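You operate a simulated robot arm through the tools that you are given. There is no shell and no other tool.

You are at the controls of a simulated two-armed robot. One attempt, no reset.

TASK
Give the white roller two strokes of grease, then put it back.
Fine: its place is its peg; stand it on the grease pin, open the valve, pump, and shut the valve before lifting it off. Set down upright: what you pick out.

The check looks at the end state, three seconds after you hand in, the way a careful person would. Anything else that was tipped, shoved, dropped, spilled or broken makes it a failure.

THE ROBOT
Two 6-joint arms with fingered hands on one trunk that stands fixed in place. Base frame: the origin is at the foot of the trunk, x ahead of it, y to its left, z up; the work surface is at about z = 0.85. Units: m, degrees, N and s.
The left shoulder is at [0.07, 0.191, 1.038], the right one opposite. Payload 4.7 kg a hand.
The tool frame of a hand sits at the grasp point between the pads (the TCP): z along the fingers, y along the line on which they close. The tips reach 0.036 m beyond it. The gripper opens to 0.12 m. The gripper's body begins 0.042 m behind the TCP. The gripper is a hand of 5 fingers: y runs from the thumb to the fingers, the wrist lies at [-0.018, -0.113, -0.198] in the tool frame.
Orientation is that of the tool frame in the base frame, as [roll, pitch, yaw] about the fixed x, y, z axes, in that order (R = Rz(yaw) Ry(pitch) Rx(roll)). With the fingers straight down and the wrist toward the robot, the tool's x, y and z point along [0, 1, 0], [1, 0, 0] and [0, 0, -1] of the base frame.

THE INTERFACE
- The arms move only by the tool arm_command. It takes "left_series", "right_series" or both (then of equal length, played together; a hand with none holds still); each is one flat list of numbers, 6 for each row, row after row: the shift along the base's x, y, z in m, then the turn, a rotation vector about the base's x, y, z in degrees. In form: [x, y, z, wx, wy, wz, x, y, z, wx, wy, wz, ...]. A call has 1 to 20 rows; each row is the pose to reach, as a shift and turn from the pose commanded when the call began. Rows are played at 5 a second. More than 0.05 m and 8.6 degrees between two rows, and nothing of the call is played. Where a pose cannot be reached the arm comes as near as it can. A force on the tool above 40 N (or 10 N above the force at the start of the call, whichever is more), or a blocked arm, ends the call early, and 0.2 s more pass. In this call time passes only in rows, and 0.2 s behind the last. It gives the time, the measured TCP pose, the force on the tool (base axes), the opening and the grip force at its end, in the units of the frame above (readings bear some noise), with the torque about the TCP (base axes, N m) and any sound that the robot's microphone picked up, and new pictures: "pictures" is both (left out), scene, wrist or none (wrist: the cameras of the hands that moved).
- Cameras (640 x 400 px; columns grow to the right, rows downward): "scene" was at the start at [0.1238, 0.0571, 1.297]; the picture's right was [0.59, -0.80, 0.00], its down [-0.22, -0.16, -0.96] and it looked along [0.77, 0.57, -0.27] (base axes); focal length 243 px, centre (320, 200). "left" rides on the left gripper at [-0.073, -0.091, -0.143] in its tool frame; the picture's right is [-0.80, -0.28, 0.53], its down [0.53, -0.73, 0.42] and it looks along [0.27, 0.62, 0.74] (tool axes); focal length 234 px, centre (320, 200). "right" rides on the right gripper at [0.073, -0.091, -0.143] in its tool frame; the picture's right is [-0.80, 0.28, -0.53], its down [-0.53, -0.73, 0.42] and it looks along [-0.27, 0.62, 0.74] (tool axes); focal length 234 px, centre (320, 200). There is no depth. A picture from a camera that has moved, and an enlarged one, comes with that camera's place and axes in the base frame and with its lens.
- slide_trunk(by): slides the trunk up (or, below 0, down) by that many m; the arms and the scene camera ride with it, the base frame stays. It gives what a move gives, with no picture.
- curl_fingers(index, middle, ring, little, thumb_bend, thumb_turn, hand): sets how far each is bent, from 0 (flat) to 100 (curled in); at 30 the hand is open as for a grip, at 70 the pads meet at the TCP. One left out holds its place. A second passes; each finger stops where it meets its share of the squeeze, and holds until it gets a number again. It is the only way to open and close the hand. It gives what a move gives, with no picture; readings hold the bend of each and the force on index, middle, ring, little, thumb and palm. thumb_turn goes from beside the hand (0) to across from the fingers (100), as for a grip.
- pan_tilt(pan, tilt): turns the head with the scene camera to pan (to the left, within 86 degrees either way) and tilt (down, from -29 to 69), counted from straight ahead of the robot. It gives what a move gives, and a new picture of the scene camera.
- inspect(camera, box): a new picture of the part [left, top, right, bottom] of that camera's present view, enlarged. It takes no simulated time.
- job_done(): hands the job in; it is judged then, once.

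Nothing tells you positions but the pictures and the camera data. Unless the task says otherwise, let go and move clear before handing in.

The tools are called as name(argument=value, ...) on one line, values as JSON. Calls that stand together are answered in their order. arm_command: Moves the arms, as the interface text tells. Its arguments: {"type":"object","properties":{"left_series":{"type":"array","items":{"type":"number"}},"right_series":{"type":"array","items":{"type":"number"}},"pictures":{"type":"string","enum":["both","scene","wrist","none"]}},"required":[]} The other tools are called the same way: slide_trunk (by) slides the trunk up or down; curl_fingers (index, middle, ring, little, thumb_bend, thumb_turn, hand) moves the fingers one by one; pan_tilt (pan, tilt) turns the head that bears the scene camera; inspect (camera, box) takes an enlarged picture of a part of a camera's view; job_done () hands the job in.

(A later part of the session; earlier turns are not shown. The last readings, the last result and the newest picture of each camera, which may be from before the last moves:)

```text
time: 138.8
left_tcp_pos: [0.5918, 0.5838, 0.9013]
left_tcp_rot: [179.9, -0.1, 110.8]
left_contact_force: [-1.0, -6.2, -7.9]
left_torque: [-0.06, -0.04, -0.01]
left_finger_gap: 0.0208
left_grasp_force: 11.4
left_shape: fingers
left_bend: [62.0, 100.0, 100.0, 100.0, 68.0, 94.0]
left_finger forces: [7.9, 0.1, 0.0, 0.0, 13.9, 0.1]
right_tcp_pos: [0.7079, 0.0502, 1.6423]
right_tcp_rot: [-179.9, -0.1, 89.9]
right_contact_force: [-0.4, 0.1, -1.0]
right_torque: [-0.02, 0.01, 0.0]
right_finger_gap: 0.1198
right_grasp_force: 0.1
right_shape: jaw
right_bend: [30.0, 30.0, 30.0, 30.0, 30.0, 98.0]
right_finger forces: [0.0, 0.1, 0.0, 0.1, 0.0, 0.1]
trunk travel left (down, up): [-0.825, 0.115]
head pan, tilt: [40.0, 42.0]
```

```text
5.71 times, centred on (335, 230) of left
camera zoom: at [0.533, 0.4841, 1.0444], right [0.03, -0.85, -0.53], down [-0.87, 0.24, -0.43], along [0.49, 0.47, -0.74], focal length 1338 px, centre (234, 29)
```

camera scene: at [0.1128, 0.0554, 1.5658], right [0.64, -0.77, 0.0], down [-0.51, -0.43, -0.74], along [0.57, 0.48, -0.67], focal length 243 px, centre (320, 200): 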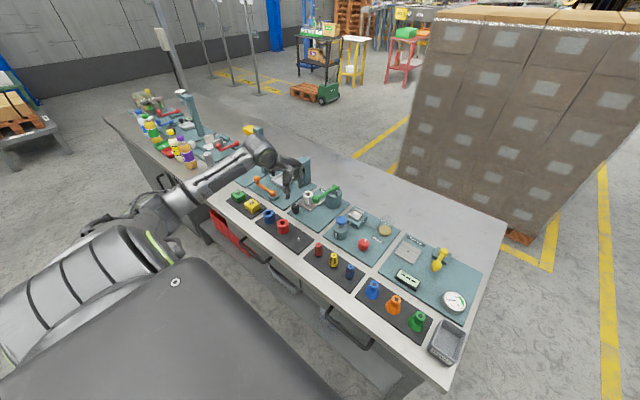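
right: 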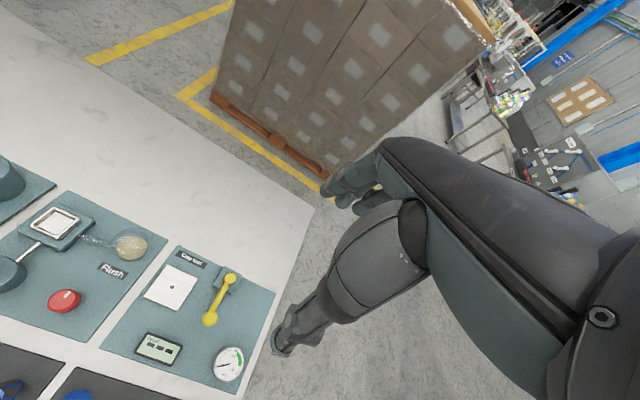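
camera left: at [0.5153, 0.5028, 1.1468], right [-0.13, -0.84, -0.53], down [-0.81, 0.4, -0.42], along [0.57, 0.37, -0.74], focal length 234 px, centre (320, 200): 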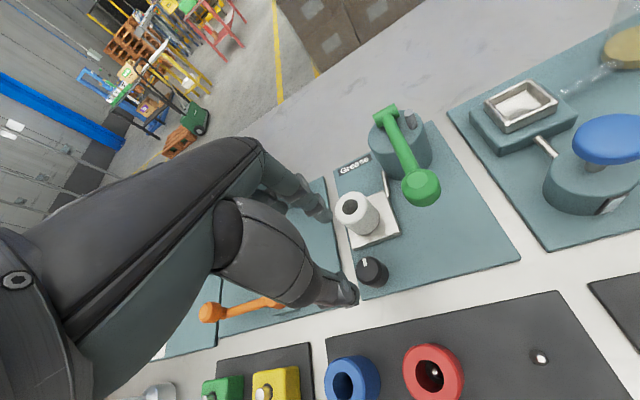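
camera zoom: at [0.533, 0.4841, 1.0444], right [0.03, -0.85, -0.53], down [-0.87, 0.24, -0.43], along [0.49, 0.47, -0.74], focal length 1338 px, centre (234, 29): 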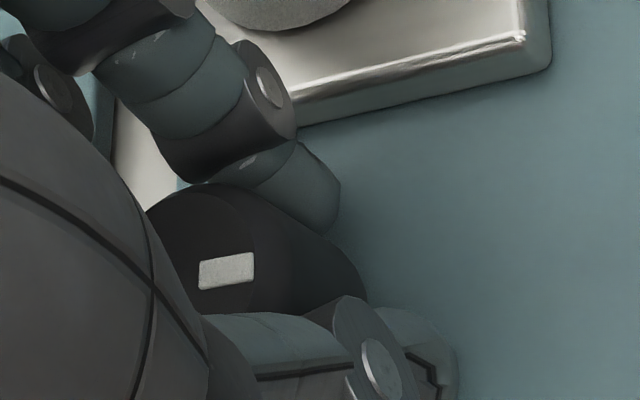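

arm_command(left_series=[0, 0, 0, 0, 0, -5, 0, 0, 0, 0, 0, -10, 0, 0, 0, 0, 0, -15, 0, 0, 0, 0, 0, -20, 0, 0, 0, 0, 0, -20], pictures="none")

inspect(camera="left", box=[300, 195, 370, 265])

inspect(camera="scene", box=[285, 180, 335, 220])

```text
time: 140.0
left_tcp_pos: [0.5924, 0.5833, 0.901]
left_tcp_rot: [179.9, -0.1, 90.9]
left_contact_force: [-1.0, -12.0, -9.9]
left_torque: [-0.19, -0.06, 0.05]
left_finger_gap: 0.0174
left_grasp_force: 11.8
left_shape: fingers
left_bend: [62.0, 100.0, 100.0, 100.0, 70.0, 93.0]
left_finger forces: [7.8, 0.0, 0.0, 0.1, 15.1, 0.0]
right_tcp_pos: [0.7081, 0.0497, 1.6417]
right_tcp_rot: [-179.9, 0.0, 89.9]
right_contact_force: [-0.2, 0.1, -0.1]
right_torque: [0.0, 0.03, 0.0]
right_finger_gap: 0.1198
right_grasp_force: 0.1
right_shape: jaw
right_bend: [30.0, 30.0, 30.0, 30.0, 30.0, 98.0]
right_finger forces: [0.1, 0.0, 0.1, 0.0, 0.0, 0.0]
trunk travel left (down, up): [-0.825, 0.115]
head pan, tilt: [40.0, 42.0]
```

```text
5.71 times, centred on (335, 230) of left
camera zoom: at [0.5023, 0.5104, 1.0442], right [-0.27, -0.81, -0.53], down [-0.74, 0.52, -0.42], along [0.62, 0.28, -0.74], focal length 1338 px, centre (234, 29)
```

zoom: 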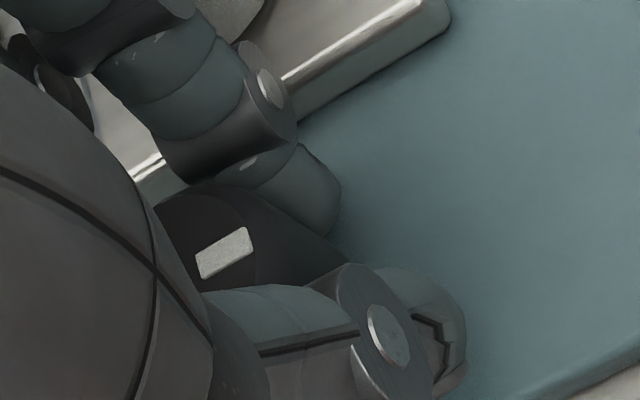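

```text
10.00 times, centred on (310, 200) of scene
camera zoom: at [0.1138, 0.0545, 1.5657], right [0.64, -0.77, 0.0], down [-0.51, -0.43, -0.74], along [0.57, 0.48, -0.67], focal length 2428 px, centre (420, 200)
```

zoom: 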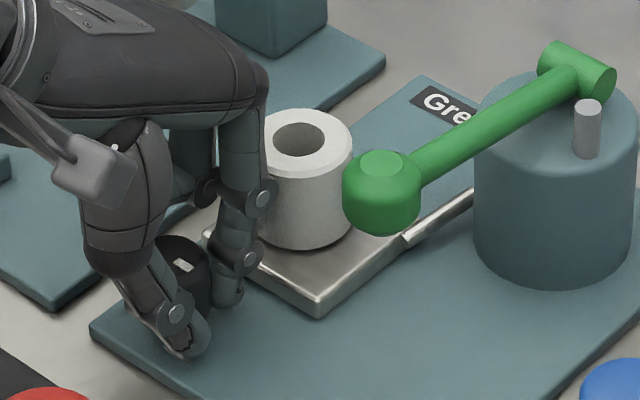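

The knob no longer follows: it has reached its stop, about 90° clockwise, so the valve is fully open. I unwind the finger flex, open, and rise.

arm_command(left_series=[0, 0, 0, 0, 0, 5, 0, 0, 0, 0, 0, 10], pictures="none")

curl_fingers(hand="left", index=53, thumb_bend=52)

arm_command(left_series=[0, 0, 0.02, 0, 0, 5, 0, 0, 0.04, 0, 0, 12, 0, 0, 0.07, 0, 0, 18, 0, -0.005, 0.1, 0, 0, 18, -0.01, -0.02, 0.13, 0, 0, 10, -0.02, -0.04, 0.15, 0, 0, 2], pictures="scene")

inspect(camera="scene", box=[285, 170, 345, 220])

inspect(camera="left", box=[280, 160, 480, 330])

```text
time: 140.6
left_tcp_pos: [0.5932, 0.5837, 0.9006]
left_tcp_rot: [179.9, -0.2, 101.0]
left_contact_force: [0.5, -11.9, -8.2]
left_torque: [-0.19, -0.04, 0.02]
left_finger_gap: 0.0172
left_grasp_force: 11.4
left_shape: fingers
left_bend: [62.0, 100.0, 100.0, 100.0, 71.0, 93.0]
left_finger forces: [8.5, 0.0, 0.0, 0.1, 14.4, 0.0]
right_tcp_pos: [0.7075, 0.0502, 1.6425]
right_tcp_rot: [-179.8, -0.1, 89.9]
right_contact_force: [-1.9, 0.1, -0.4]
right_torque: [-0.03, 0.0, 0.01]
right_finger_gap: 0.1198
right_grasp_force: 0.1
right_shape: jaw
right_bend: [30.0, 30.0, 30.0, 30.0, 30.0, 98.0]
right_finger forces: [0.0, 0.0, 0.0, 0.0, 0.1, 0.0]
trunk travel left (down, up): [-0.825, 0.115]
head pan, tilt: [40.0, 42.0]
```

```text
time: 141.6
left_tcp_pos: [0.5918, 0.5853, 0.9]
left_tcp_rot: [180.0, -0.3, 101.0]
left_contact_force: [-2.6, 1.8, 1.6]
left_torque: [0.01, 0.01, 0.03]
left_finger_gap: 0.0516
left_grasp_force: 1.2
left_shape: fingers
left_bend: [55.0, 100.0, 100.0, 100.0, 52.0, 97.0]
left_finger forces: [3.6, 0.0, 0.0, 0.1, 0.0, 0.0]
right_tcp_pos: [0.7061, 0.0505, 1.6424]
right_tcp_rot: [-180.0, 0.0, 89.9]
right_contact_force: [-0.4, -1.4, 0.8]
right_torque: [-0.04, -0.01, 0.0]
right_finger_gap: 0.12
right_grasp_force: 0.1
right_shape: jaw
right_bend: [30.0, 30.0, 30.0, 30.0, 30.0, 98.0]
right_finger forces: [0.0, 0.1, 0.1, 0.0, 0.0, 0.0]
trunk travel left (down, up): [-0.825, 0.115]
head pan, tilt: [40.0, 42.0]
```

```text
time: 143.0
left_tcp_pos: [0.5741, 0.5444, 1.0509]
left_tcp_rot: [179.9, -0.1, 103.0]
left_contact_force: [0.7, 0.2, -0.5]
left_torque: [0.04, -0.02, 0.0]
left_finger_gap: 0.0551
left_grasp_force: 0.1
left_shape: fingers
left_bend: [53.0, 100.0, 100.0, 100.0, 52.0, 97.0]
left_finger forces: [0.0, 0.1, 0.0, 0.0, 0.0, 0.0]
right_tcp_pos: [0.7067, 0.0502, 1.6429]
right_tcp_rot: [180.0, 0.0, 90.0]
right_contact_force: [-0.2, 0.4, 0.3]
right_torque: [-0.01, 0.02, -0.01]
right_finger_gap: 0.1201
right_grasp_force: 0.0
right_shape: jaw
right_bend: [30.0, 30.0, 30.0, 30.0, 30.0, 98.0]
right_finger forces: [0.0, 0.1, 0.1, 0.1, 0.1, 0.1]
trunk travel left (down, up): [-0.825, 0.115]
head pan, tilt: [40.0, 42.0]
camera scene: at [0.1121, 0.0548, 1.5659], right [0.64, -0.77, 0.0], down [-0.51, -0.43, -0.74], along [0.57, 0.48, -0.67], focal length 243 px, centre (320, 200)
```

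scene: 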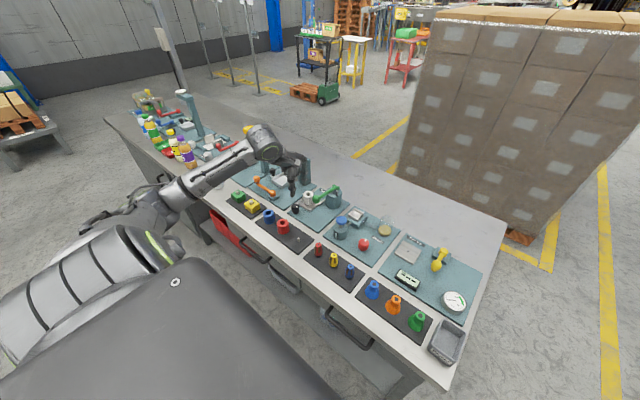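

```text
8.00 times, centred on (315, 195) of scene
camera zoom: at [0.1121, 0.0548, 1.5659], right [0.64, -0.77, 0.0], down [-0.51, -0.43, -0.74], along [0.57, 0.48, -0.67], focal length 1943 px, centre (360, 240)
```

zoom: 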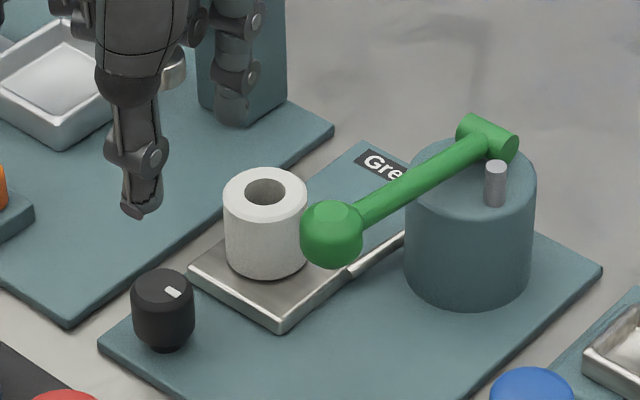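

```text
2.35 times, centred on (380, 245) of left
camera zoom: at [0.5018, 0.4548, 1.195], right [-0.09, -0.84, -0.53], down [-0.83, 0.36, -0.42], along [0.55, 0.4, -0.74], focal length 551 px, centre (179, 94)
```

zoom: 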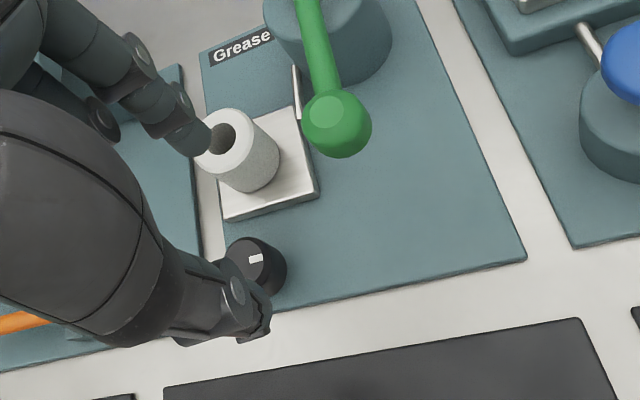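

The valve mark now points to −y (open) and the roller is undisturbed. Next is the green pump lever: I'll grip its ball across (along y) with the hand at yaw ≈175, so I can move it down and up. First I hover above it.

curl_fingers(hand="left", index=50, thumb_bend=50)

arm_command(left_series=[0, 0, 0.02, 0, 0, 8, 0.005, -0.005, 0.03, 0, 0, 16, 0.01, -0.01, 0.04, 0, 0, 24, 0.02, -0.015, 0.04, 0, 0, 32, 0.03, -0.02, 0.04, 0, 0, 40, 0.037, -0.027, 0.04, 0, 0, 48, 0.044, -0.034, 0.04, 0, 0, 56, 0.049, -0.04, 0.04, 0, 0, 64, 0.05, -0.042, 0.035, 0, 0, 71, 0.05, -0.042, 0.03, 0, 0, 71], pictures="both")

inspect(camera="scene", box=[280, 150, 370, 225])

inspect(camera="left", box=[240, 140, 440, 320])

```text
time: 144.0
left_tcp_pos: [0.5754, 0.5469, 1.0516]
left_tcp_rot: [179.9, -0.1, 102.9]
left_contact_force: [-1.0, -0.6, -0.6]
left_torque: [-0.01, 0.03, 0.02]
left_finger_gap: 0.0623
left_grasp_force: 0.0
left_shape: fingers
left_bend: [50.0, 100.0, 100.0, 100.0, 50.0, 97.0]
left_finger forces: [0.0, 0.1, 0.0, 0.0, 0.1, 0.0]
right_tcp_pos: [0.7061, 0.0499, 1.6421]
right_tcp_rot: [-179.9, -0.1, 90.0]
right_contact_force: [-0.1, 0.7, -0.6]
right_torque: [-0.02, 0.0, -0.01]
right_finger_gap: 0.1199
right_grasp_force: 0.0
right_shape: jaw
right_bend: [30.0, 30.0, 30.0, 30.0, 30.0, 98.0]
right_finger forces: [0.0, 0.0, 0.0, 0.0, 0.1, 0.1]
trunk travel left (down, up): [-0.825, 0.115]
head pan, tilt: [40.0, 42.0]
```

```text
time: 146.2
left_tcp_pos: [0.6782, 0.5447, 1.0245]
left_tcp_rot: [179.8, 0.0, 174.0]
left_contact_force: [0.0, 0.5, 0.0]
left_torque: [-0.01, 0.0, 0.0]
left_finger_gap: 0.0627
left_grasp_force: 0.1
left_shape: fingers
left_bend: [50.0, 100.0, 100.0, 100.0, 50.0, 97.0]
left_finger forces: [0.1, 0.0, 0.1, 0.0, 0.0, 0.0]
left hand out of reach, approached as far as the arm can: row 5, 6, 7, 8, 9, 10
right_tcp_pos: [0.7063, 0.0522, 1.6419]
right_tcp_rot: [-180.0, -0.1, 89.9]
right_contact_force: [0.3, -0.6, -0.3]
right_torque: [0.01, -0.01, -0.02]
right_finger_gap: 0.1198
right_grasp_force: 0.0
right_shape: jaw
right_bend: [30.0, 30.0, 30.0, 30.0, 30.0, 98.0]
right_finger forces: [0.1, 0.0, 0.0, 0.0, 0.0, 0.1]
trunk travel left (down, up): [-0.825, 0.115]
head pan, tilt: [40.0, 42.0]
camera scene: at [0.1125, 0.0556, 1.5659], right [0.64, -0.77, 0.0], down [-0.51, -0.43, -0.74], along [0.57, 0.48, -0.67], focal length 243 px, centre (320, 200)
camera left: at [0.7404, 0.4472, 1.1679], right [0.77, -0.36, -0.53], down [-0.61, -0.67, -0.43], along [-0.2, 0.65, -0.74], focal length 234 px, centre (320, 200)
```

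scene: 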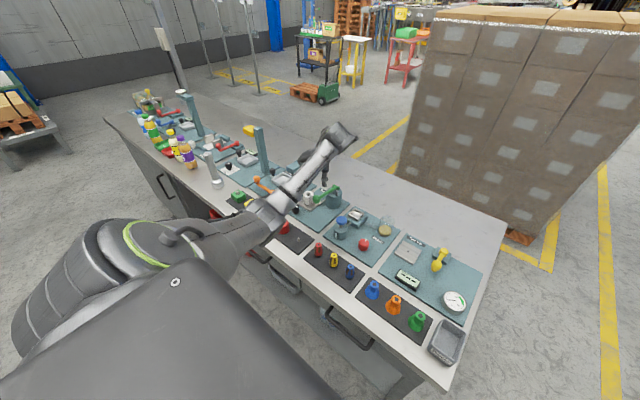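
left: 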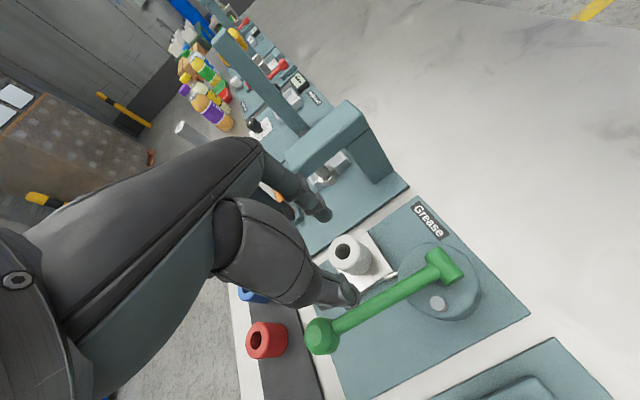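

```text
5.33 times, centred on (325, 188) of scene
camera zoom: at [0.1125, 0.0556, 1.5659], right [0.64, -0.77, 0.0], down [-0.51, -0.43, -0.74], along [0.57, 0.48, -0.67], focal length 1295 px, centre (293, 267)
```

zoom: 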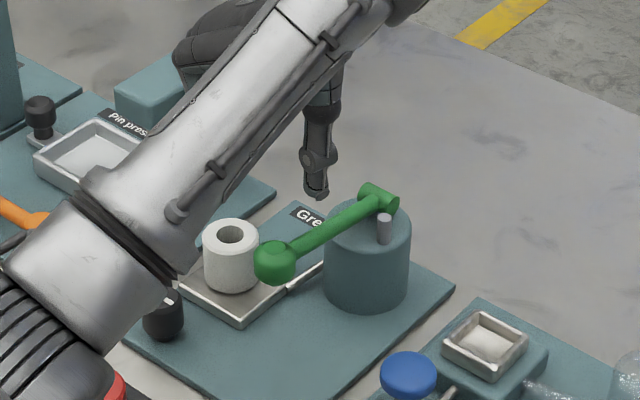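

```text
2.22 times, centred on (340, 230) of left
camera zoom: at [0.7404, 0.4472, 1.1679], right [0.77, -0.36, -0.53], down [-0.61, -0.67, -0.43], along [-0.2, 0.65, -0.74], focal length 520 px, centre (276, 133)
```

zoom: 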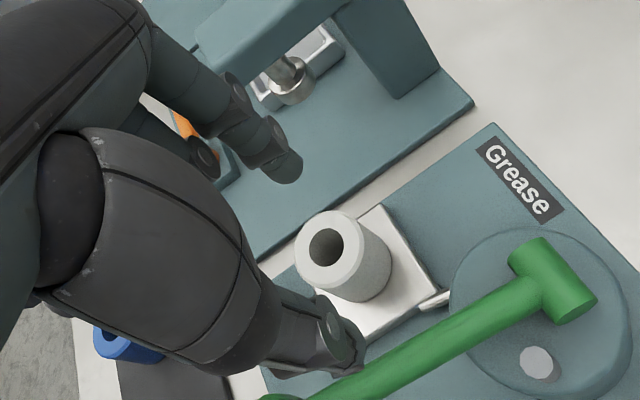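

That yaw isn't reachable at this height (wrist bend limit), and the arm drifted. I back out to a reachable pose, then raise the trunk a little, which flattens the forearm and eases the wrist.

arm_command(left_series=[-0.005, 0.002, 0.015, 0, 0, -8, -0.015, 0.002, 0.03, 0, 0, -16, -0.03, 0, 0.045, 0, 0, -24, -0.045, -0.005, 0.055, 0, 0, -32, -0.06, -0.01, 0.06, 0, 0, -40, -0.075, -0.012, 0.06, 0, 0, -48, -0.08, -0.012, 0.06, 0, 0, -54], pictures="none")

slide_trunk(by=0.11)

```text
time: 147.8
left_tcp_pos: [0.5962, 0.533, 1.0856]
left_tcp_rot: [180.0, -0.1, 119.8]
left_contact_force: [0.5, -0.1, 0.5]
left_torque: [0.02, 0.03, -0.02]
left_finger_gap: 0.0627
left_grasp_force: 0.1
left_shape: fingers
left_bend: [50.0, 100.0, 100.0, 100.0, 50.0, 97.0]
left_finger forces: [0.0, 0.0, 0.1, 0.0, 0.0, 0.0]
right_tcp_pos: [0.7054, 0.0506, 1.6425]
right_tcp_rot: [-179.9, 0.0, 90.0]
right_contact_force: [0.3, -0.9, 0.3]
right_torque: [-0.02, -0.03, 0.01]
right_finger_gap: 0.1201
right_grasp_force: 0.1
right_shape: jaw
right_bend: [30.0, 30.0, 30.0, 30.0, 30.0, 98.0]
right_finger forces: [0.0, 0.0, 0.0, 0.1, 0.0, 0.0]
trunk travel left (down, up): [-0.825, 0.115]
head pan, tilt: [40.0, 42.0]
```

```text
time: 149.2
left_tcp_pos: [0.5988, 0.5335, 1.1952]
left_tcp_rot: [179.9, -0.2, 119.9]
left_contact_force: [0.4, 0.0, 0.1]
left_torque: [-0.03, -0.01, -0.01]
left_finger_gap: 0.0627
left_grasp_force: 0.1
left_shape: fingers
left_bend: [50.0, 100.0, 100.0, 100.0, 50.0, 97.0]
left_finger forces: [0.0, 0.0, 0.1, 0.0, 0.1, 0.1]
right_tcp_pos: [0.7075, 0.0496, 1.7522]
right_tcp_rot: [-179.9, 0.0, 89.8]
right_contact_force: [-0.6, 0.0, 0.9]
right_torque: [-0.03, 0.01, 0.03]
right_finger_gap: 0.1199
right_grasp_force: 0.0
right_shape: jaw
right_bend: [30.0, 30.0, 30.0, 30.0, 30.0, 98.0]
right_finger forces: [0.1, 0.0, 0.1, 0.0, 0.0, 0.0]
trunk travel left (down, up): [-0.935, 0.005]
head pan, tilt: [40.0, 42.0]
```

arm_command(left_series=[0.005, -0.01, -0.035, 0, 0, 0, 0.008, -0.02, -0.07, 0, 0, 0, 0.01, -0.028, -0.105, 0, 0, 0, 0.011, -0.0285, -0.14, 0, 0, 0, 0.014, -0.029, -0.14, 0, 0, 8, 0.017, -0.03, -0.14, 0, 0, 16, 0.021, -0.0305, -0.14, 0, 0, 24, 0.025, -0.031, -0.14, 0, 0, 32, 0.025, -0.031, -0.14, 0, 0, 40], pictures="both")

pan_tilt(pan=40, tilt=45)

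inspect(camera="left", box=[240, 160, 440, 330])

```text
time: 151.2
left_tcp_pos: [0.6231, 0.501, 1.056]
left_tcp_rot: [179.8, -0.2, 160.1]
left_contact_force: [0.5, -0.5, 0.6]
left_torque: [0.01, -0.03, -0.02]
left_finger_gap: 0.0628
left_grasp_force: 0.0
left_shape: fingers
left_bend: [50.0, 100.0, 100.0, 100.0, 50.0, 97.0]
left_finger forces: [0.1, 0.1, 0.1, 0.0, 0.1, 0.1]
right_tcp_pos: [0.7078, 0.0498, 1.7522]
right_tcp_rot: [-179.9, 0.0, 90.1]
right_contact_force: [-0.2, -0.9, 0.6]
right_torque: [0.03, 0.0, -0.02]
right_finger_gap: 0.12
right_grasp_force: 0.1
right_shape: jaw
right_bend: [30.0, 30.0, 30.0, 30.0, 30.0, 98.0]
right_finger forces: [0.0, 0.1, 0.1, 0.0, 0.0, 0.1]
trunk travel left (down, up): [-0.935, 0.005]
head pan, tilt: [40.0, 42.0]
camera scene: at [0.1138, 0.0545, 1.6758], right [0.64, -0.77, 0.0], down [-0.51, -0.43, -0.74], along [0.57, 0.48, -0.67], focal length 243 px, centre (320, 200)
camera left: at [0.6606, 0.3912, 1.1981], right [0.66, -0.53, -0.53], down [-0.75, -0.51, -0.42], along [-0.04, 0.68, -0.73], focal length 234 px, centre (320, 200)
```

scene: 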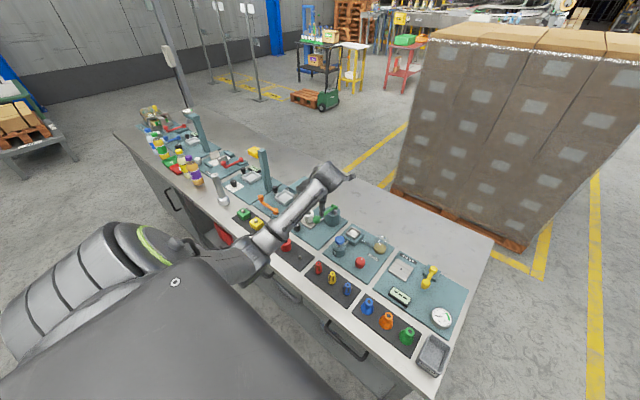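
left: 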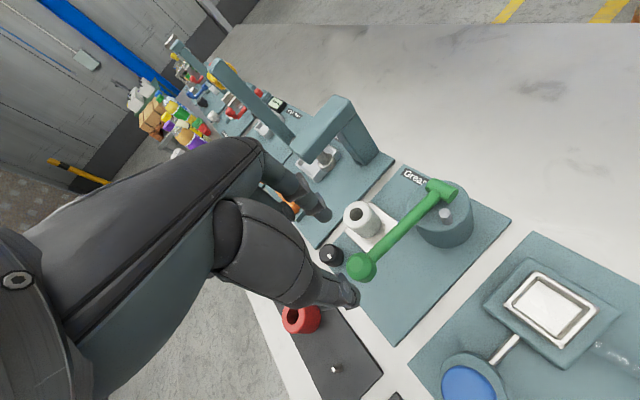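

```text
time: 151.8
left_tcp_pos: [0.6234, 0.5018, 1.0556]
left_tcp_rot: [179.8, -0.2, 159.9]
left_contact_force: [-0.1, -0.2, -0.1]
left_torque: [0.0, -0.02, 0.04]
left_finger_gap: 0.0626
left_grasp_force: 0.1
left_shape: fingers
left_bend: [50.0, 100.0, 100.0, 100.0, 50.0, 97.0]
left_finger forces: [0.0, 0.0, 0.0, 0.0, 0.0, 0.0]
right_tcp_pos: [0.7065, 0.0497, 1.7519]
right_tcp_rot: [-179.9, 0.1, 89.9]
right_contact_force: [0.0, 0.2, -0.2]
right_torque: [0.03, -0.02, 0.01]
right_finger_gap: 0.12
right_grasp_force: 0.1
right_shape: jaw
right_bend: [30.0, 30.0, 30.0, 30.0, 30.0, 98.0]
right_finger forces: [0.1, 0.0, 0.0, 0.0, 0.0, 0.0]
trunk travel left (down, up): [-0.935, 0.005]
head pan, tilt: [40.0, 45.0]
camera scene: at [0.1116, 0.0535, 1.6715], right [0.64, -0.77, 0.0], down [-0.54, -0.45, -0.71], along [0.54, 0.45, -0.71], focal length 243 px, centre (320, 200)
```

scene: 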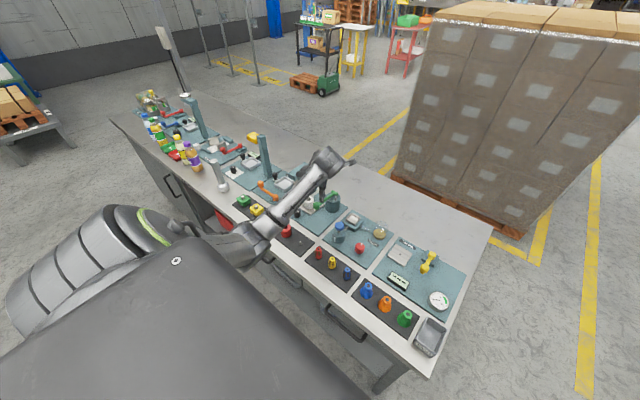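

```text
2.35 times, centred on (340, 245) of left
camera zoom: at [0.6601, 0.3914, 1.1983], right [0.66, -0.54, -0.53], down [-0.75, -0.5, -0.42], along [-0.04, 0.68, -0.73], focal length 551 px, centre (273, 94)
```

zoom: 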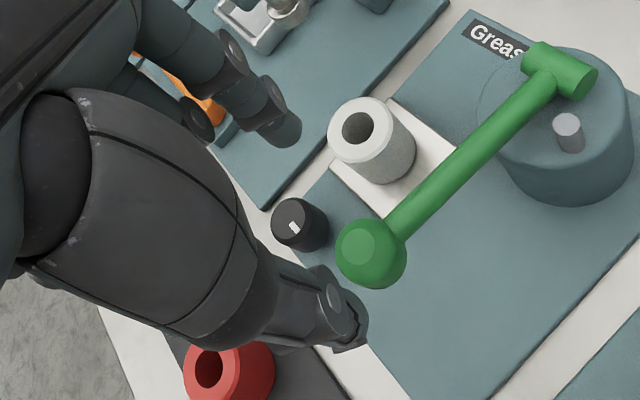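

Yaw 160 is reached right above the lever ball, well aligned. I descend around the ball.

arm_command(left_series=[0.001, -0.001, -0.025, 0, 0, 0, 0.001, -0.001, -0.05, 0, 0, 0, 0.001, -0.001, -0.07, 0, 0, 0, 0.001, -0.001, -0.085, 0, 0, 0, 0.001, -0.001, -0.088, 0, 0, 0], pictures="none")

inspect(camera="left", box=[240, 160, 440, 330])

inspect(camera="scene", box=[285, 170, 355, 230])

```text
time: 153.0
left_tcp_pos: [0.6244, 0.5004, 0.9672]
left_tcp_rot: [179.9, -0.2, 159.9]
left_contact_force: [1.0, -0.1, -0.4]
left_torque: [0.02, 0.03, 0.04]
left_finger_gap: 0.0625
left_grasp_force: 0.0
left_shape: fingers
left_bend: [50.0, 100.0, 100.0, 100.0, 50.0, 97.0]
left_finger forces: [0.0, 0.0, 0.0, 0.1, 0.0, 0.0]
right_tcp_pos: [0.7063, 0.0495, 1.753]
right_tcp_rot: [-179.9, -0.1, 89.9]
right_contact_force: [-0.6, 0.1, -0.3]
right_torque: [-0.01, 0.0, 0.0]
right_finger_gap: 0.1199
right_grasp_force: 0.0
right_shape: jaw
right_bend: [30.0, 30.0, 30.0, 30.0, 30.0, 98.0]
right_finger forces: [0.0, 0.1, 0.0, 0.0, 0.1, 0.0]
trunk travel left (down, up): [-0.935, 0.005]
head pan, tilt: [40.0, 45.0]
```

```text
2.35 times, centred on (340, 245) of left
camera zoom: at [0.661, 0.391, 1.1103], right [0.66, -0.54, -0.53], down [-0.75, -0.5, -0.42], along [-0.04, 0.68, -0.74], focal length 551 px, centre (273, 94)
```

zoom: 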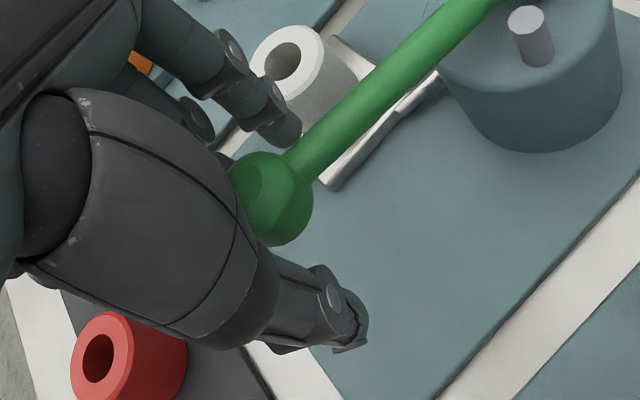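

```text
6.67 times, centred on (320, 200) of scene
camera zoom: at [0.1113, 0.0538, 1.6715], right [0.64, -0.77, 0.0], down [-0.54, -0.45, -0.71], along [0.54, 0.45, -0.71], focal length 1619 px, centre (320, 200)
```

zoom: 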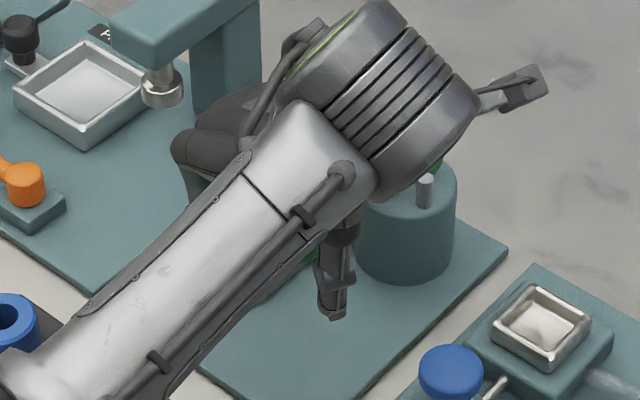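

The ball is between thumb and index. I close on it gently in steps.

curl_fingers(hand="left", index=58, thumb_bend=58)

curl_fingers(hand="left", index=70, thumb_bend=70)

inspect(camera="left", box=[240, 160, 440, 330])

```text
time: 154.0
left_tcp_pos: [0.6244, 0.5009, 0.9677]
left_tcp_rot: [180.0, -0.2, 160.0]
left_contact_force: [-0.8, -0.5, 0.1]
left_torque: [-0.04, 0.04, -0.02]
left_finger_gap: 0.0428
left_grasp_force: 0.0
left_shape: fingers
left_bend: [57.0, 100.0, 100.0, 100.0, 57.0, 97.0]
left_finger forces: [0.0, 0.0, 0.1, 0.0, 0.0, 0.0]
right_tcp_pos: [0.7069, 0.0509, 1.7526]
right_tcp_rot: [-179.8, 0.0, 90.0]
right_contact_force: [-0.7, 0.2, 0.3]
right_torque: [0.01, 0.0, -0.03]
right_finger_gap: 0.12
right_grasp_force: 0.0
right_shape: jaw
right_bend: [30.0, 30.0, 30.0, 30.0, 30.0, 98.0]
right_finger forces: [0.0, 0.0, 0.0, 0.0, 0.0, 0.0]
trunk travel left (down, up): [-0.935, 0.005]
head pan, tilt: [40.0, 45.0]
```

```text
time: 155.0
left_tcp_pos: [0.6243, 0.5005, 0.967]
left_tcp_rot: [179.8, -0.2, 160.0]
left_contact_force: [0.7, -1.7, -2.5]
left_torque: [0.0, 0.0, 0.0]
left_finger_gap: 0.0161
left_grasp_force: 4.7
left_shape: fingers
left_bend: [67.0, 100.0, 100.0, 100.0, 66.0, 97.0]
left_finger forces: [3.3, 0.1, 0.1, 0.0, 5.6, 0.0]
right_tcp_pos: [0.7071, 0.0501, 1.752]
right_tcp_rot: [-179.8, -0.1, 90.0]
right_contact_force: [0.1, 0.3, 0.2]
right_torque: [0.01, 0.0, -0.04]
right_finger_gap: 0.1195
right_grasp_force: 0.0
right_shape: jaw
right_bend: [30.0, 30.0, 30.0, 30.0, 30.0, 98.0]
right_finger forces: [0.1, 0.1, 0.0, 0.1, 0.0, 0.1]
trunk travel left (down, up): [-0.935, 0.005]
head pan, tilt: [40.0, 45.0]
```

```text
2.35 times, centred on (340, 245) of left
camera zoom: at [0.6611, 0.3907, 1.1105], right [0.66, -0.54, -0.53], down [-0.75, -0.5, -0.42], along [-0.04, 0.68, -0.74], focal length 551 px, centre (273, 94)
```

zoom: 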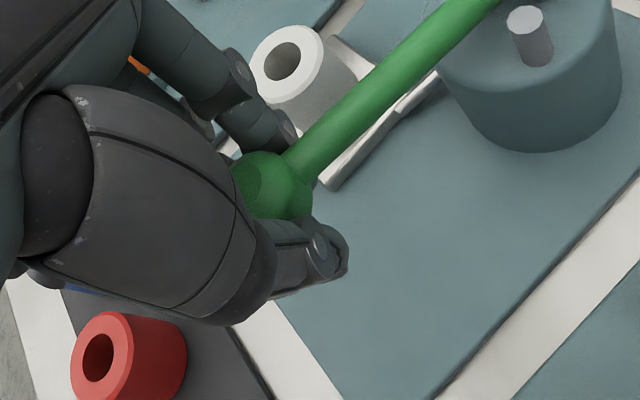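

The ball is caged between thumb and index. I push down slowly 3 cm and see how the lever responds.

arm_command(left_series=[0, 0, -0.006, 0, 0, 0, 0, 0, -0.012, 0, 0, 0, 0.0005, 0, -0.018, 0, 0, 0, 0.001, 0, -0.024, 0, 0, 0, 0.0015, 0, -0.03, 0, 0, 0], pictures="none")

inspect(camera="left", box=[240, 130, 440, 330])

inspect(camera="scene", box=[295, 170, 365, 230])

```text
time: 156.2
left_tcp_pos: [0.6252, 0.5014, 0.9383]
left_tcp_rot: [179.7, -0.1, 160.1]
left_contact_force: [-3.5, -2.6, 2.8]
left_torque: [-0.05, -0.01, -0.03]
left_finger_gap: 0.0095
left_grasp_force: 3.9
left_shape: fingers
left_bend: [69.0, 100.0, 100.0, 100.0, 68.0, 97.0]
left_finger forces: [0.7, 2.8, 0.0, 0.0, 4.3, 0.1]
right_tcp_pos: [0.7058, 0.0503, 1.7518]
right_tcp_rot: [-180.0, 0.0, 89.9]
right_contact_force: [-0.2, -0.6, -0.2]
right_torque: [0.04, -0.02, 0.0]
right_finger_gap: 0.1199
right_grasp_force: 0.1
right_shape: jaw
right_bend: [30.0, 30.0, 30.0, 30.0, 30.0, 98.0]
right_finger forces: [0.1, 0.0, 0.0, 0.0, 0.0, 0.1]
trunk travel left (down, up): [-0.935, 0.005]
head pan, tilt: [40.0, 45.0]
```

```text
2.00 times, centred on (340, 230) of left
camera zoom: at [0.6625, 0.3902, 1.0804], right [0.66, -0.54, -0.53], down [-0.75, -0.5, -0.43], along [-0.04, 0.68, -0.73], focal length 468 px, centre (280, 140)
```

zoom: 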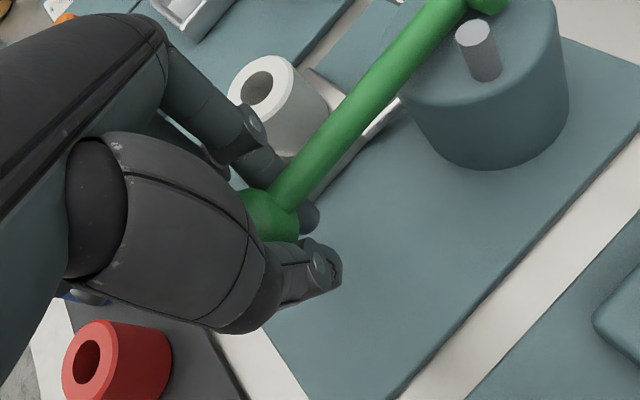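

```text
6.67 times, centred on (330, 200) of scene
camera zoom: at [0.1104, 0.053, 1.6716], right [0.64, -0.77, 0.0], down [-0.54, -0.45, -0.71], along [0.54, 0.45, -0.71], focal length 1619 px, centre (253, 200)
```

zoom: 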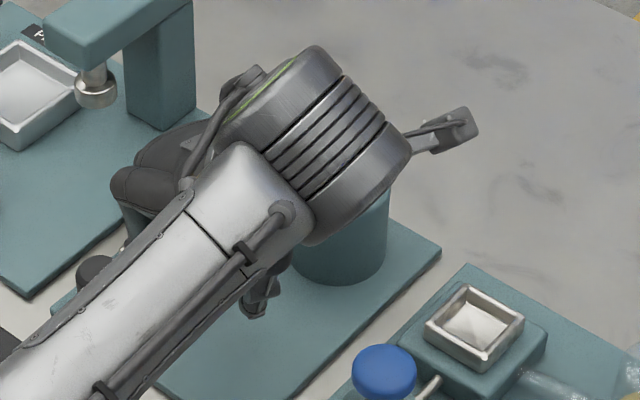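

The ball slid up inside the cage and touches the folded middle finger; with fingertips below, the stroke room would be short. I release, rise and look at the lever before choosing a better pressing shape.

curl_fingers(hand="left", index=50, thumb_bend=50)

arm_command(left_series=[0, 0, 0.02, 0, 0, 0, 0, 0, 0.045, 0, 0, 0, 0, 0, 0.075, 0, 0, 0, 0, 0, 0.11, 0, 0, -8, -0.01, 0.01, 0.13, 0, 0, -16, -0.02, 0.01, 0.14, 0, 0, -24, -0.03, 0.01, 0.14, 0, 0, -32, -0.04, 0.01, 0.14, 0, 0, -40], pictures="scene")

inspect(camera="scene", box=[295, 180, 355, 230])

inspect(camera="left", box=[240, 140, 480, 330])

```text
time: 157.2
left_tcp_pos: [0.6257, 0.502, 0.9367]
left_tcp_rot: [179.8, -0.2, 160.0]
left_contact_force: [-0.5, 1.8, 2.8]
left_torque: [0.02, -0.01, -0.02]
left_finger_gap: 0.0623
left_grasp_force: 1.6
left_shape: fingers
left_bend: [50.0, 100.0, 100.0, 100.0, 50.0, 97.0]
left_finger forces: [0.0, 3.2, 0.0, 0.0, 0.1, 0.0]
right_tcp_pos: [0.7068, 0.0504, 1.7531]
right_tcp_rot: [-179.9, 0.0, 89.9]
right_contact_force: [0.0, -0.3, -0.5]
right_torque: [-0.01, 0.01, -0.02]
right_finger_gap: 0.1197
right_grasp_force: 0.0
right_shape: jaw
right_bend: [30.0, 30.0, 30.0, 30.0, 30.0, 98.0]
right_finger forces: [0.0, 0.0, 0.0, 0.1, 0.0, 0.0]
trunk travel left (down, up): [-0.935, 0.005]
head pan, tilt: [40.0, 45.0]
```

```text
time: 159.0
left_tcp_pos: [0.5851, 0.5105, 1.077]
left_tcp_rot: [179.8, -0.1, 119.7]
left_contact_force: [-0.1, -0.7, -1.4]
left_torque: [0.01, -0.04, 0.0]
left_finger_gap: 0.0626
left_grasp_force: 0.0
left_shape: fingers
left_bend: [50.0, 100.0, 100.0, 100.0, 50.0, 97.0]
left_finger forces: [0.1, 0.0, 0.0, 0.0, 0.0, 0.0]
right_tcp_pos: [0.7057, 0.0505, 1.7528]
right_tcp_rot: [-179.9, 0.0, 89.9]
right_contact_force: [-0.5, 0.3, 0.2]
right_torque: [-0.04, -0.04, 0.0]
right_finger_gap: 0.1197
right_grasp_force: 0.1
right_shape: jaw
right_bend: [30.0, 30.0, 30.0, 30.0, 30.0, 98.0]
right_finger forces: [0.0, 0.0, 0.1, 0.1, 0.1, 0.1]
trunk travel left (down, up): [-0.935, 0.005]
head pan, tilt: [40.0, 45.0]
camera scene: at [0.1098, 0.0551, 1.6716], right [0.64, -0.77, 0.0], down [-0.54, -0.46, -0.71], along [0.54, 0.45, -0.71], focal length 243 px, centre (320, 200)
```

scene: 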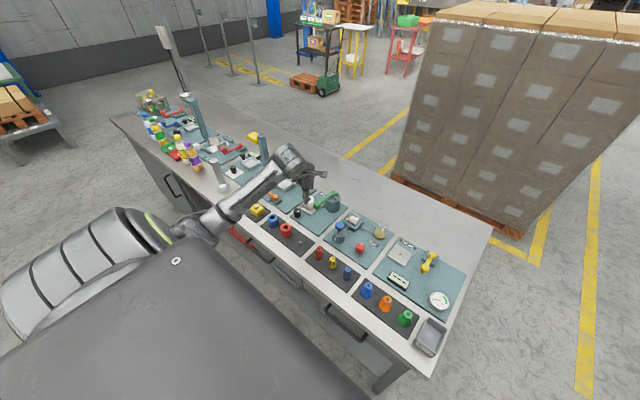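

```text
8.00 times, centred on (325, 205) of scene
camera zoom: at [0.1098, 0.0551, 1.6716], right [0.64, -0.77, 0.0], down [-0.54, -0.46, -0.71], along [0.54, 0.45, -0.71], focal length 1943 px, centre (280, 160)
```

zoom: 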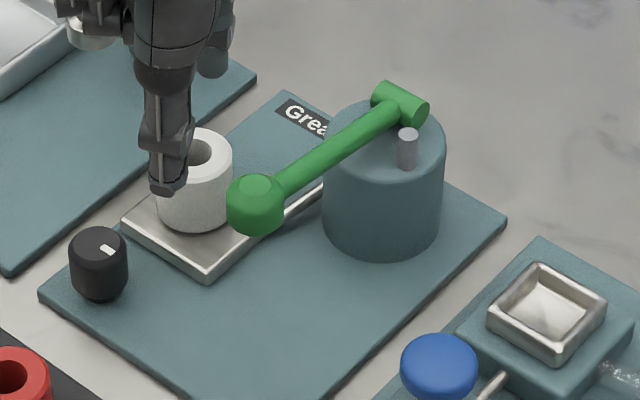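

```text
2.11 times, centred on (360, 235) of left
camera zoom: at [0.5408, 0.4031, 1.2206], right [0.16, -0.83, -0.53], down [-0.9, 0.1, -0.43], along [0.41, 0.54, -0.74], focal length 493 px, centre (236, 126)
```

zoom: 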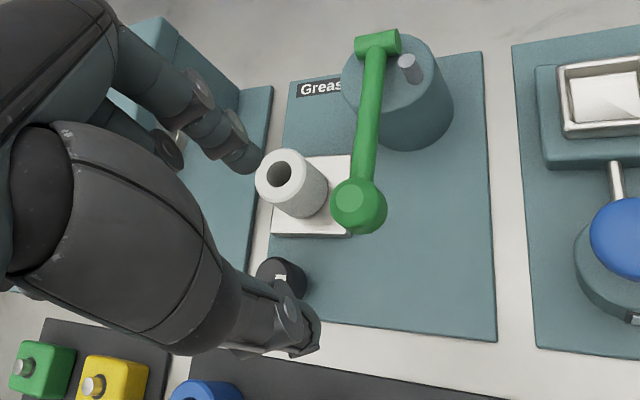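

The lever is still at its top position. I make a fist with the thumb laid beside the hand, to press the ball from above, and look at the shape in clear air.

arm_command(left_series=[-0.01, 0, 0.03, 0, 0, -5, -0.02, 0, 0.05, 0, 0, -10, -0.02, 0, 0.06, 0, 0, -15], pictures="none")

curl_fingers(hand="left", index=100, thumb_bend=10, thumb_turn=0)

inspect(camera="scene", box=[260, 120, 360, 220])

inspect(camera="left", box=[160, 100, 480, 360])

```text
time: 159.8
left_tcp_pos: [0.5652, 0.5101, 1.138]
left_tcp_rot: [179.8, -0.1, 104.9]
left_contact_force: [-0.1, -0.1, 0.0]
left_torque: [0.03, 0.0, 0.02]
left_finger_gap: 0.0627
left_grasp_force: 0.0
left_shape: fingers
left_bend: [50.0, 100.0, 100.0, 100.0, 50.0, 97.0]
left_finger forces: [0.1, 0.0, 0.1, 0.0, 0.0, 0.0]
right_tcp_pos: [0.7059, 0.0505, 1.7522]
right_tcp_rot: [-179.9, 0.0, 89.9]
right_contact_force: [-0.2, 0.1, -0.6]
right_torque: [-0.01, 0.0, 0.0]
right_finger_gap: 0.12
right_grasp_force: 0.0
right_shape: jaw
right_bend: [30.0, 30.0, 30.0, 30.0, 30.0, 98.0]
right_finger forces: [0.1, 0.1, 0.0, 0.0, 0.0, 0.0]
trunk travel left (down, up): [-0.935, 0.005]
head pan, tilt: [40.0, 45.0]
```

```text
time: 160.8
left_tcp_pos: [0.5653, 0.5111, 1.1371]
left_tcp_rot: [179.9, -0.1, 105.0]
left_contact_force: [0.6, 0.5, 0.2]
left_torque: [-0.01, 0.02, -0.02]
left_finger_gap: 0.1191
left_grasp_force: 0.1
left_shape: fingers
left_bend: [100.0, 100.0, 100.0, 100.0, 10.0, 0.0]
left_finger forces: [0.0, 0.0, 0.0, 0.0, 0.0, 0.0]
right_tcp_pos: [0.7066, 0.0516, 1.7523]
right_tcp_rot: [-179.9, -0.1, 89.9]
right_contact_force: [-0.1, -1.1, 0.5]
right_torque: [0.0, -0.01, 0.03]
right_finger_gap: 0.1192
right_grasp_force: 0.1
right_shape: jaw
right_bend: [30.0, 30.0, 30.0, 30.0, 30.0, 98.0]
right_finger forces: [0.1, 0.1, 0.0, 0.0, 0.0, 0.0]
trunk travel left (down, up): [-0.935, 0.005]
head pan, tilt: [40.0, 45.0]
```

```text
4.00 times, centred on (310, 170) of scene
camera zoom: at [0.111, 0.054, 1.6715], right [0.64, -0.77, 0.0], down [-0.54, -0.45, -0.71], along [0.54, 0.45, -0.71], focal length 971 px, centre (360, 320)
```

zoom: 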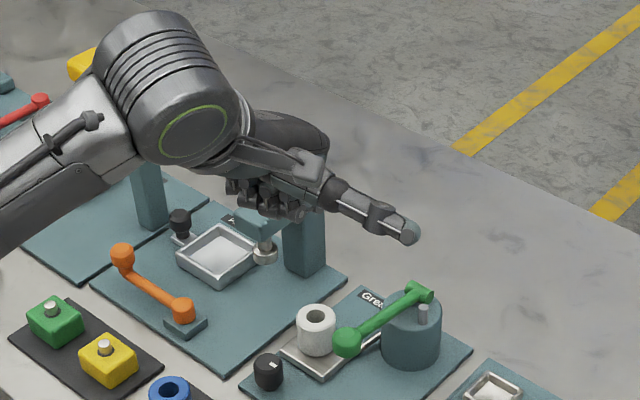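

```text
1.54 times, centred on (320, 230) of left
camera zoom: at [0.496, 0.4186, 1.2805], right [-0.06, -0.85, -0.53], down [-0.84, 0.33, -0.42], along [0.53, 0.42, -0.74], focal length 360 px, centre (320, 154)
```

zoom: 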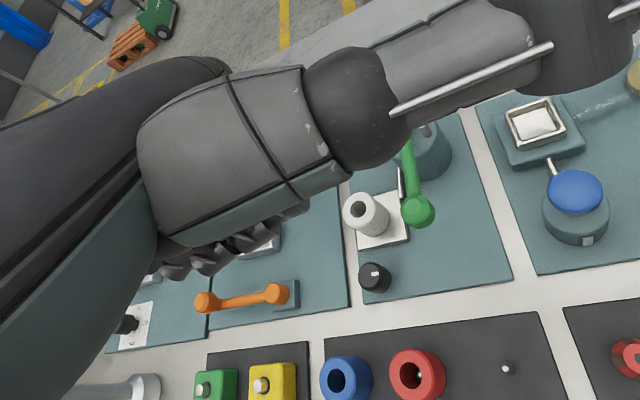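

Pressing lightly earlier seems to have moved the lever a bit against a spring (it came back by itself). I'll press it with a fist; I now fold the thumb over to make it compact and inspect.

curl_fingers(hand="left", thumb_turn=0, thumb_bend=80)

inspect(camera="scene", box=[280, 130, 350, 200])

inspect(camera="left", box=[160, 100, 480, 360])

```text
time: 161.8
left_tcp_pos: [0.5663, 0.5114, 1.1364]
left_tcp_rot: [179.9, 0.0, 105.0]
left_contact_force: [0.2, 0.0, -0.8]
left_torque: [0.01, 0.02, 0.02]
left_finger_gap: 0.0784
left_grasp_force: 0.0
left_shape: fingers
left_bend: [100.0, 100.0, 100.0, 100.0, 80.0, 0.0]
left_finger forces: [0.0, 0.1, 0.0, 0.0, 0.0, 0.0]
right_tcp_pos: [0.706, 0.0505, 1.7514]
right_tcp_rot: [-179.9, 0.1, 89.9]
right_contact_force: [0.1, 0.2, 0.2]
right_torque: [0.0, 0.0, 0.02]
right_finger_gap: 0.1199
right_grasp_force: 0.1
right_shape: jaw
right_bend: [30.0, 30.0, 30.0, 30.0, 30.0, 98.0]
right_finger forces: [0.0, 0.0, 0.1, 0.1, 0.1, 0.1]
trunk travel left (down, up): [-0.935, 0.005]
head pan, tilt: [40.0, 45.0]
```

```text
5.71 times, centred on (315, 165) of scene
camera zoom: at [0.1112, 0.0539, 1.6715], right [0.64, -0.77, 0.0], down [-0.54, -0.45, -0.71], along [0.54, 0.45, -0.71], focal length 1388 px, centre (349, 400)
```

zoom: 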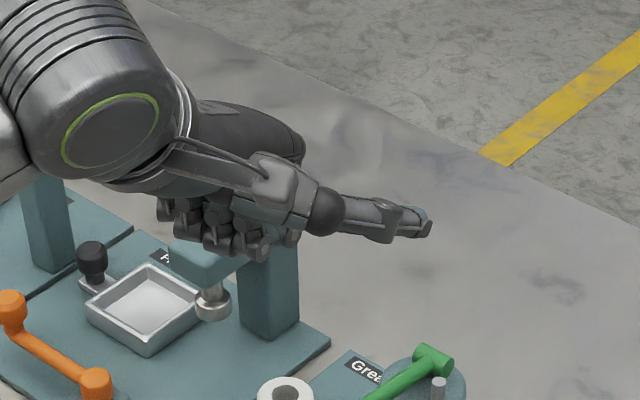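

```text
1.54 times, centred on (320, 230) of left
camera zoom: at [0.4962, 0.4185, 1.2804], right [-0.06, -0.85, -0.53], down [-0.84, 0.33, -0.42], along [0.53, 0.42, -0.74], focal length 360 px, centre (320, 154)
```

zoom: 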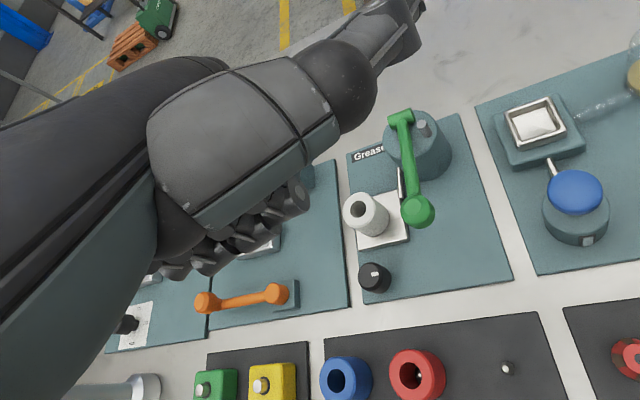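

The thumb still sticks out. I try folding it across the fist instead.

curl_fingers(hand="left", thumb_turn=98, thumb_bend=30)

curl_fingers(hand="left", thumb_bend=100)

inspect(camera="scene", box=[280, 130, 350, 200])

inspect(camera="left", box=[160, 100, 480, 360])

```text
time: 162.8
left_tcp_pos: [0.5675, 0.5121, 1.1367]
left_tcp_rot: [179.9, -0.2, 105.0]
left_contact_force: [0.8, 0.5, -0.2]
left_torque: [0.02, -0.02, -0.03]
left_finger_gap: 0.0804
left_grasp_force: 0.1
left_shape: fingers
left_bend: [100.0, 100.0, 100.0, 100.0, 30.0, 96.0]
left_finger forces: [0.0, 0.0, 0.0, 0.0, 0.0, 0.1]
right_tcp_pos: [0.7061, 0.0508, 1.7524]
right_tcp_rot: [-180.0, 0.0, 89.9]
right_contact_force: [0.3, -0.8, 0.3]
right_torque: [-0.02, -0.01, -0.02]
right_finger_gap: 0.12
right_grasp_force: 0.0
right_shape: jaw
right_bend: [30.0, 30.0, 30.0, 30.0, 30.0, 98.0]
right_finger forces: [0.1, 0.0, 0.1, 0.0, 0.1, 0.1]
trunk travel left (down, up): [-0.935, 0.005]
head pan, tilt: [40.0, 45.0]
```

```text
time: 163.8
left_tcp_pos: [0.5644, 0.5118, 1.1378]
left_tcp_rot: [179.9, -0.2, 104.9]
left_contact_force: [0.6, -0.3, 0.1]
left_torque: [0.04, 0.02, -0.04]
left_finger_gap: 0.0414
left_grasp_force: 0.0
left_shape: fingers
left_bend: [100.0, 100.0, 100.0, 100.0, 92.0, 100.0]
left_finger forces: [0.0, 0.0, 0.1, 0.0, 0.1, 0.1]
right_tcp_pos: [0.7066, 0.0511, 1.7529]
right_tcp_rot: [-179.9, 0.1, 90.0]
right_contact_force: [0.3, -0.7, 0.3]
right_torque: [0.02, -0.01, 0.01]
right_finger_gap: 0.1198
right_grasp_force: 0.1
right_shape: jaw
right_bend: [30.0, 30.0, 30.0, 30.0, 30.0, 98.0]
right_finger forces: [0.2, 0.0, 0.1, 0.0, 0.0, 0.0]
trunk travel left (down, up): [-0.935, 0.005]
head pan, tilt: [40.0, 45.0]
```

```text
5.71 times, centred on (315, 165) of scene
camera zoom: at [0.1111, 0.0539, 1.6715], right [0.64, -0.77, 0.0], down [-0.54, -0.45, -0.71], along [0.54, 0.45, -0.71], focal length 1388 px, centre (349, 400)
```

zoom: 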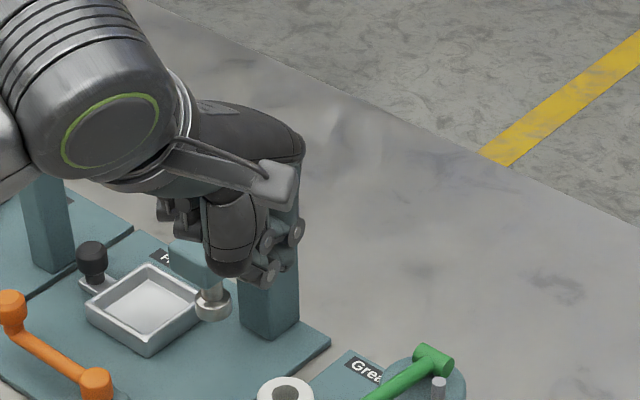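

```text
1.54 times, centred on (320, 230) of left
camera zoom: at [0.4961, 0.4185, 1.2805], right [-0.06, -0.85, -0.53], down [-0.84, 0.33, -0.42], along [0.53, 0.42, -0.74], focal length 360 px, centre (320, 154)
```

zoom: 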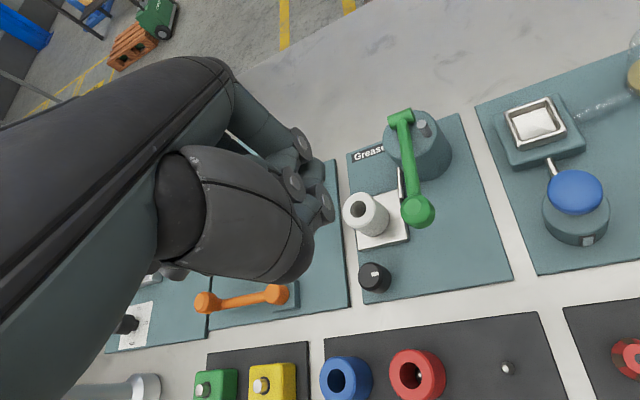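

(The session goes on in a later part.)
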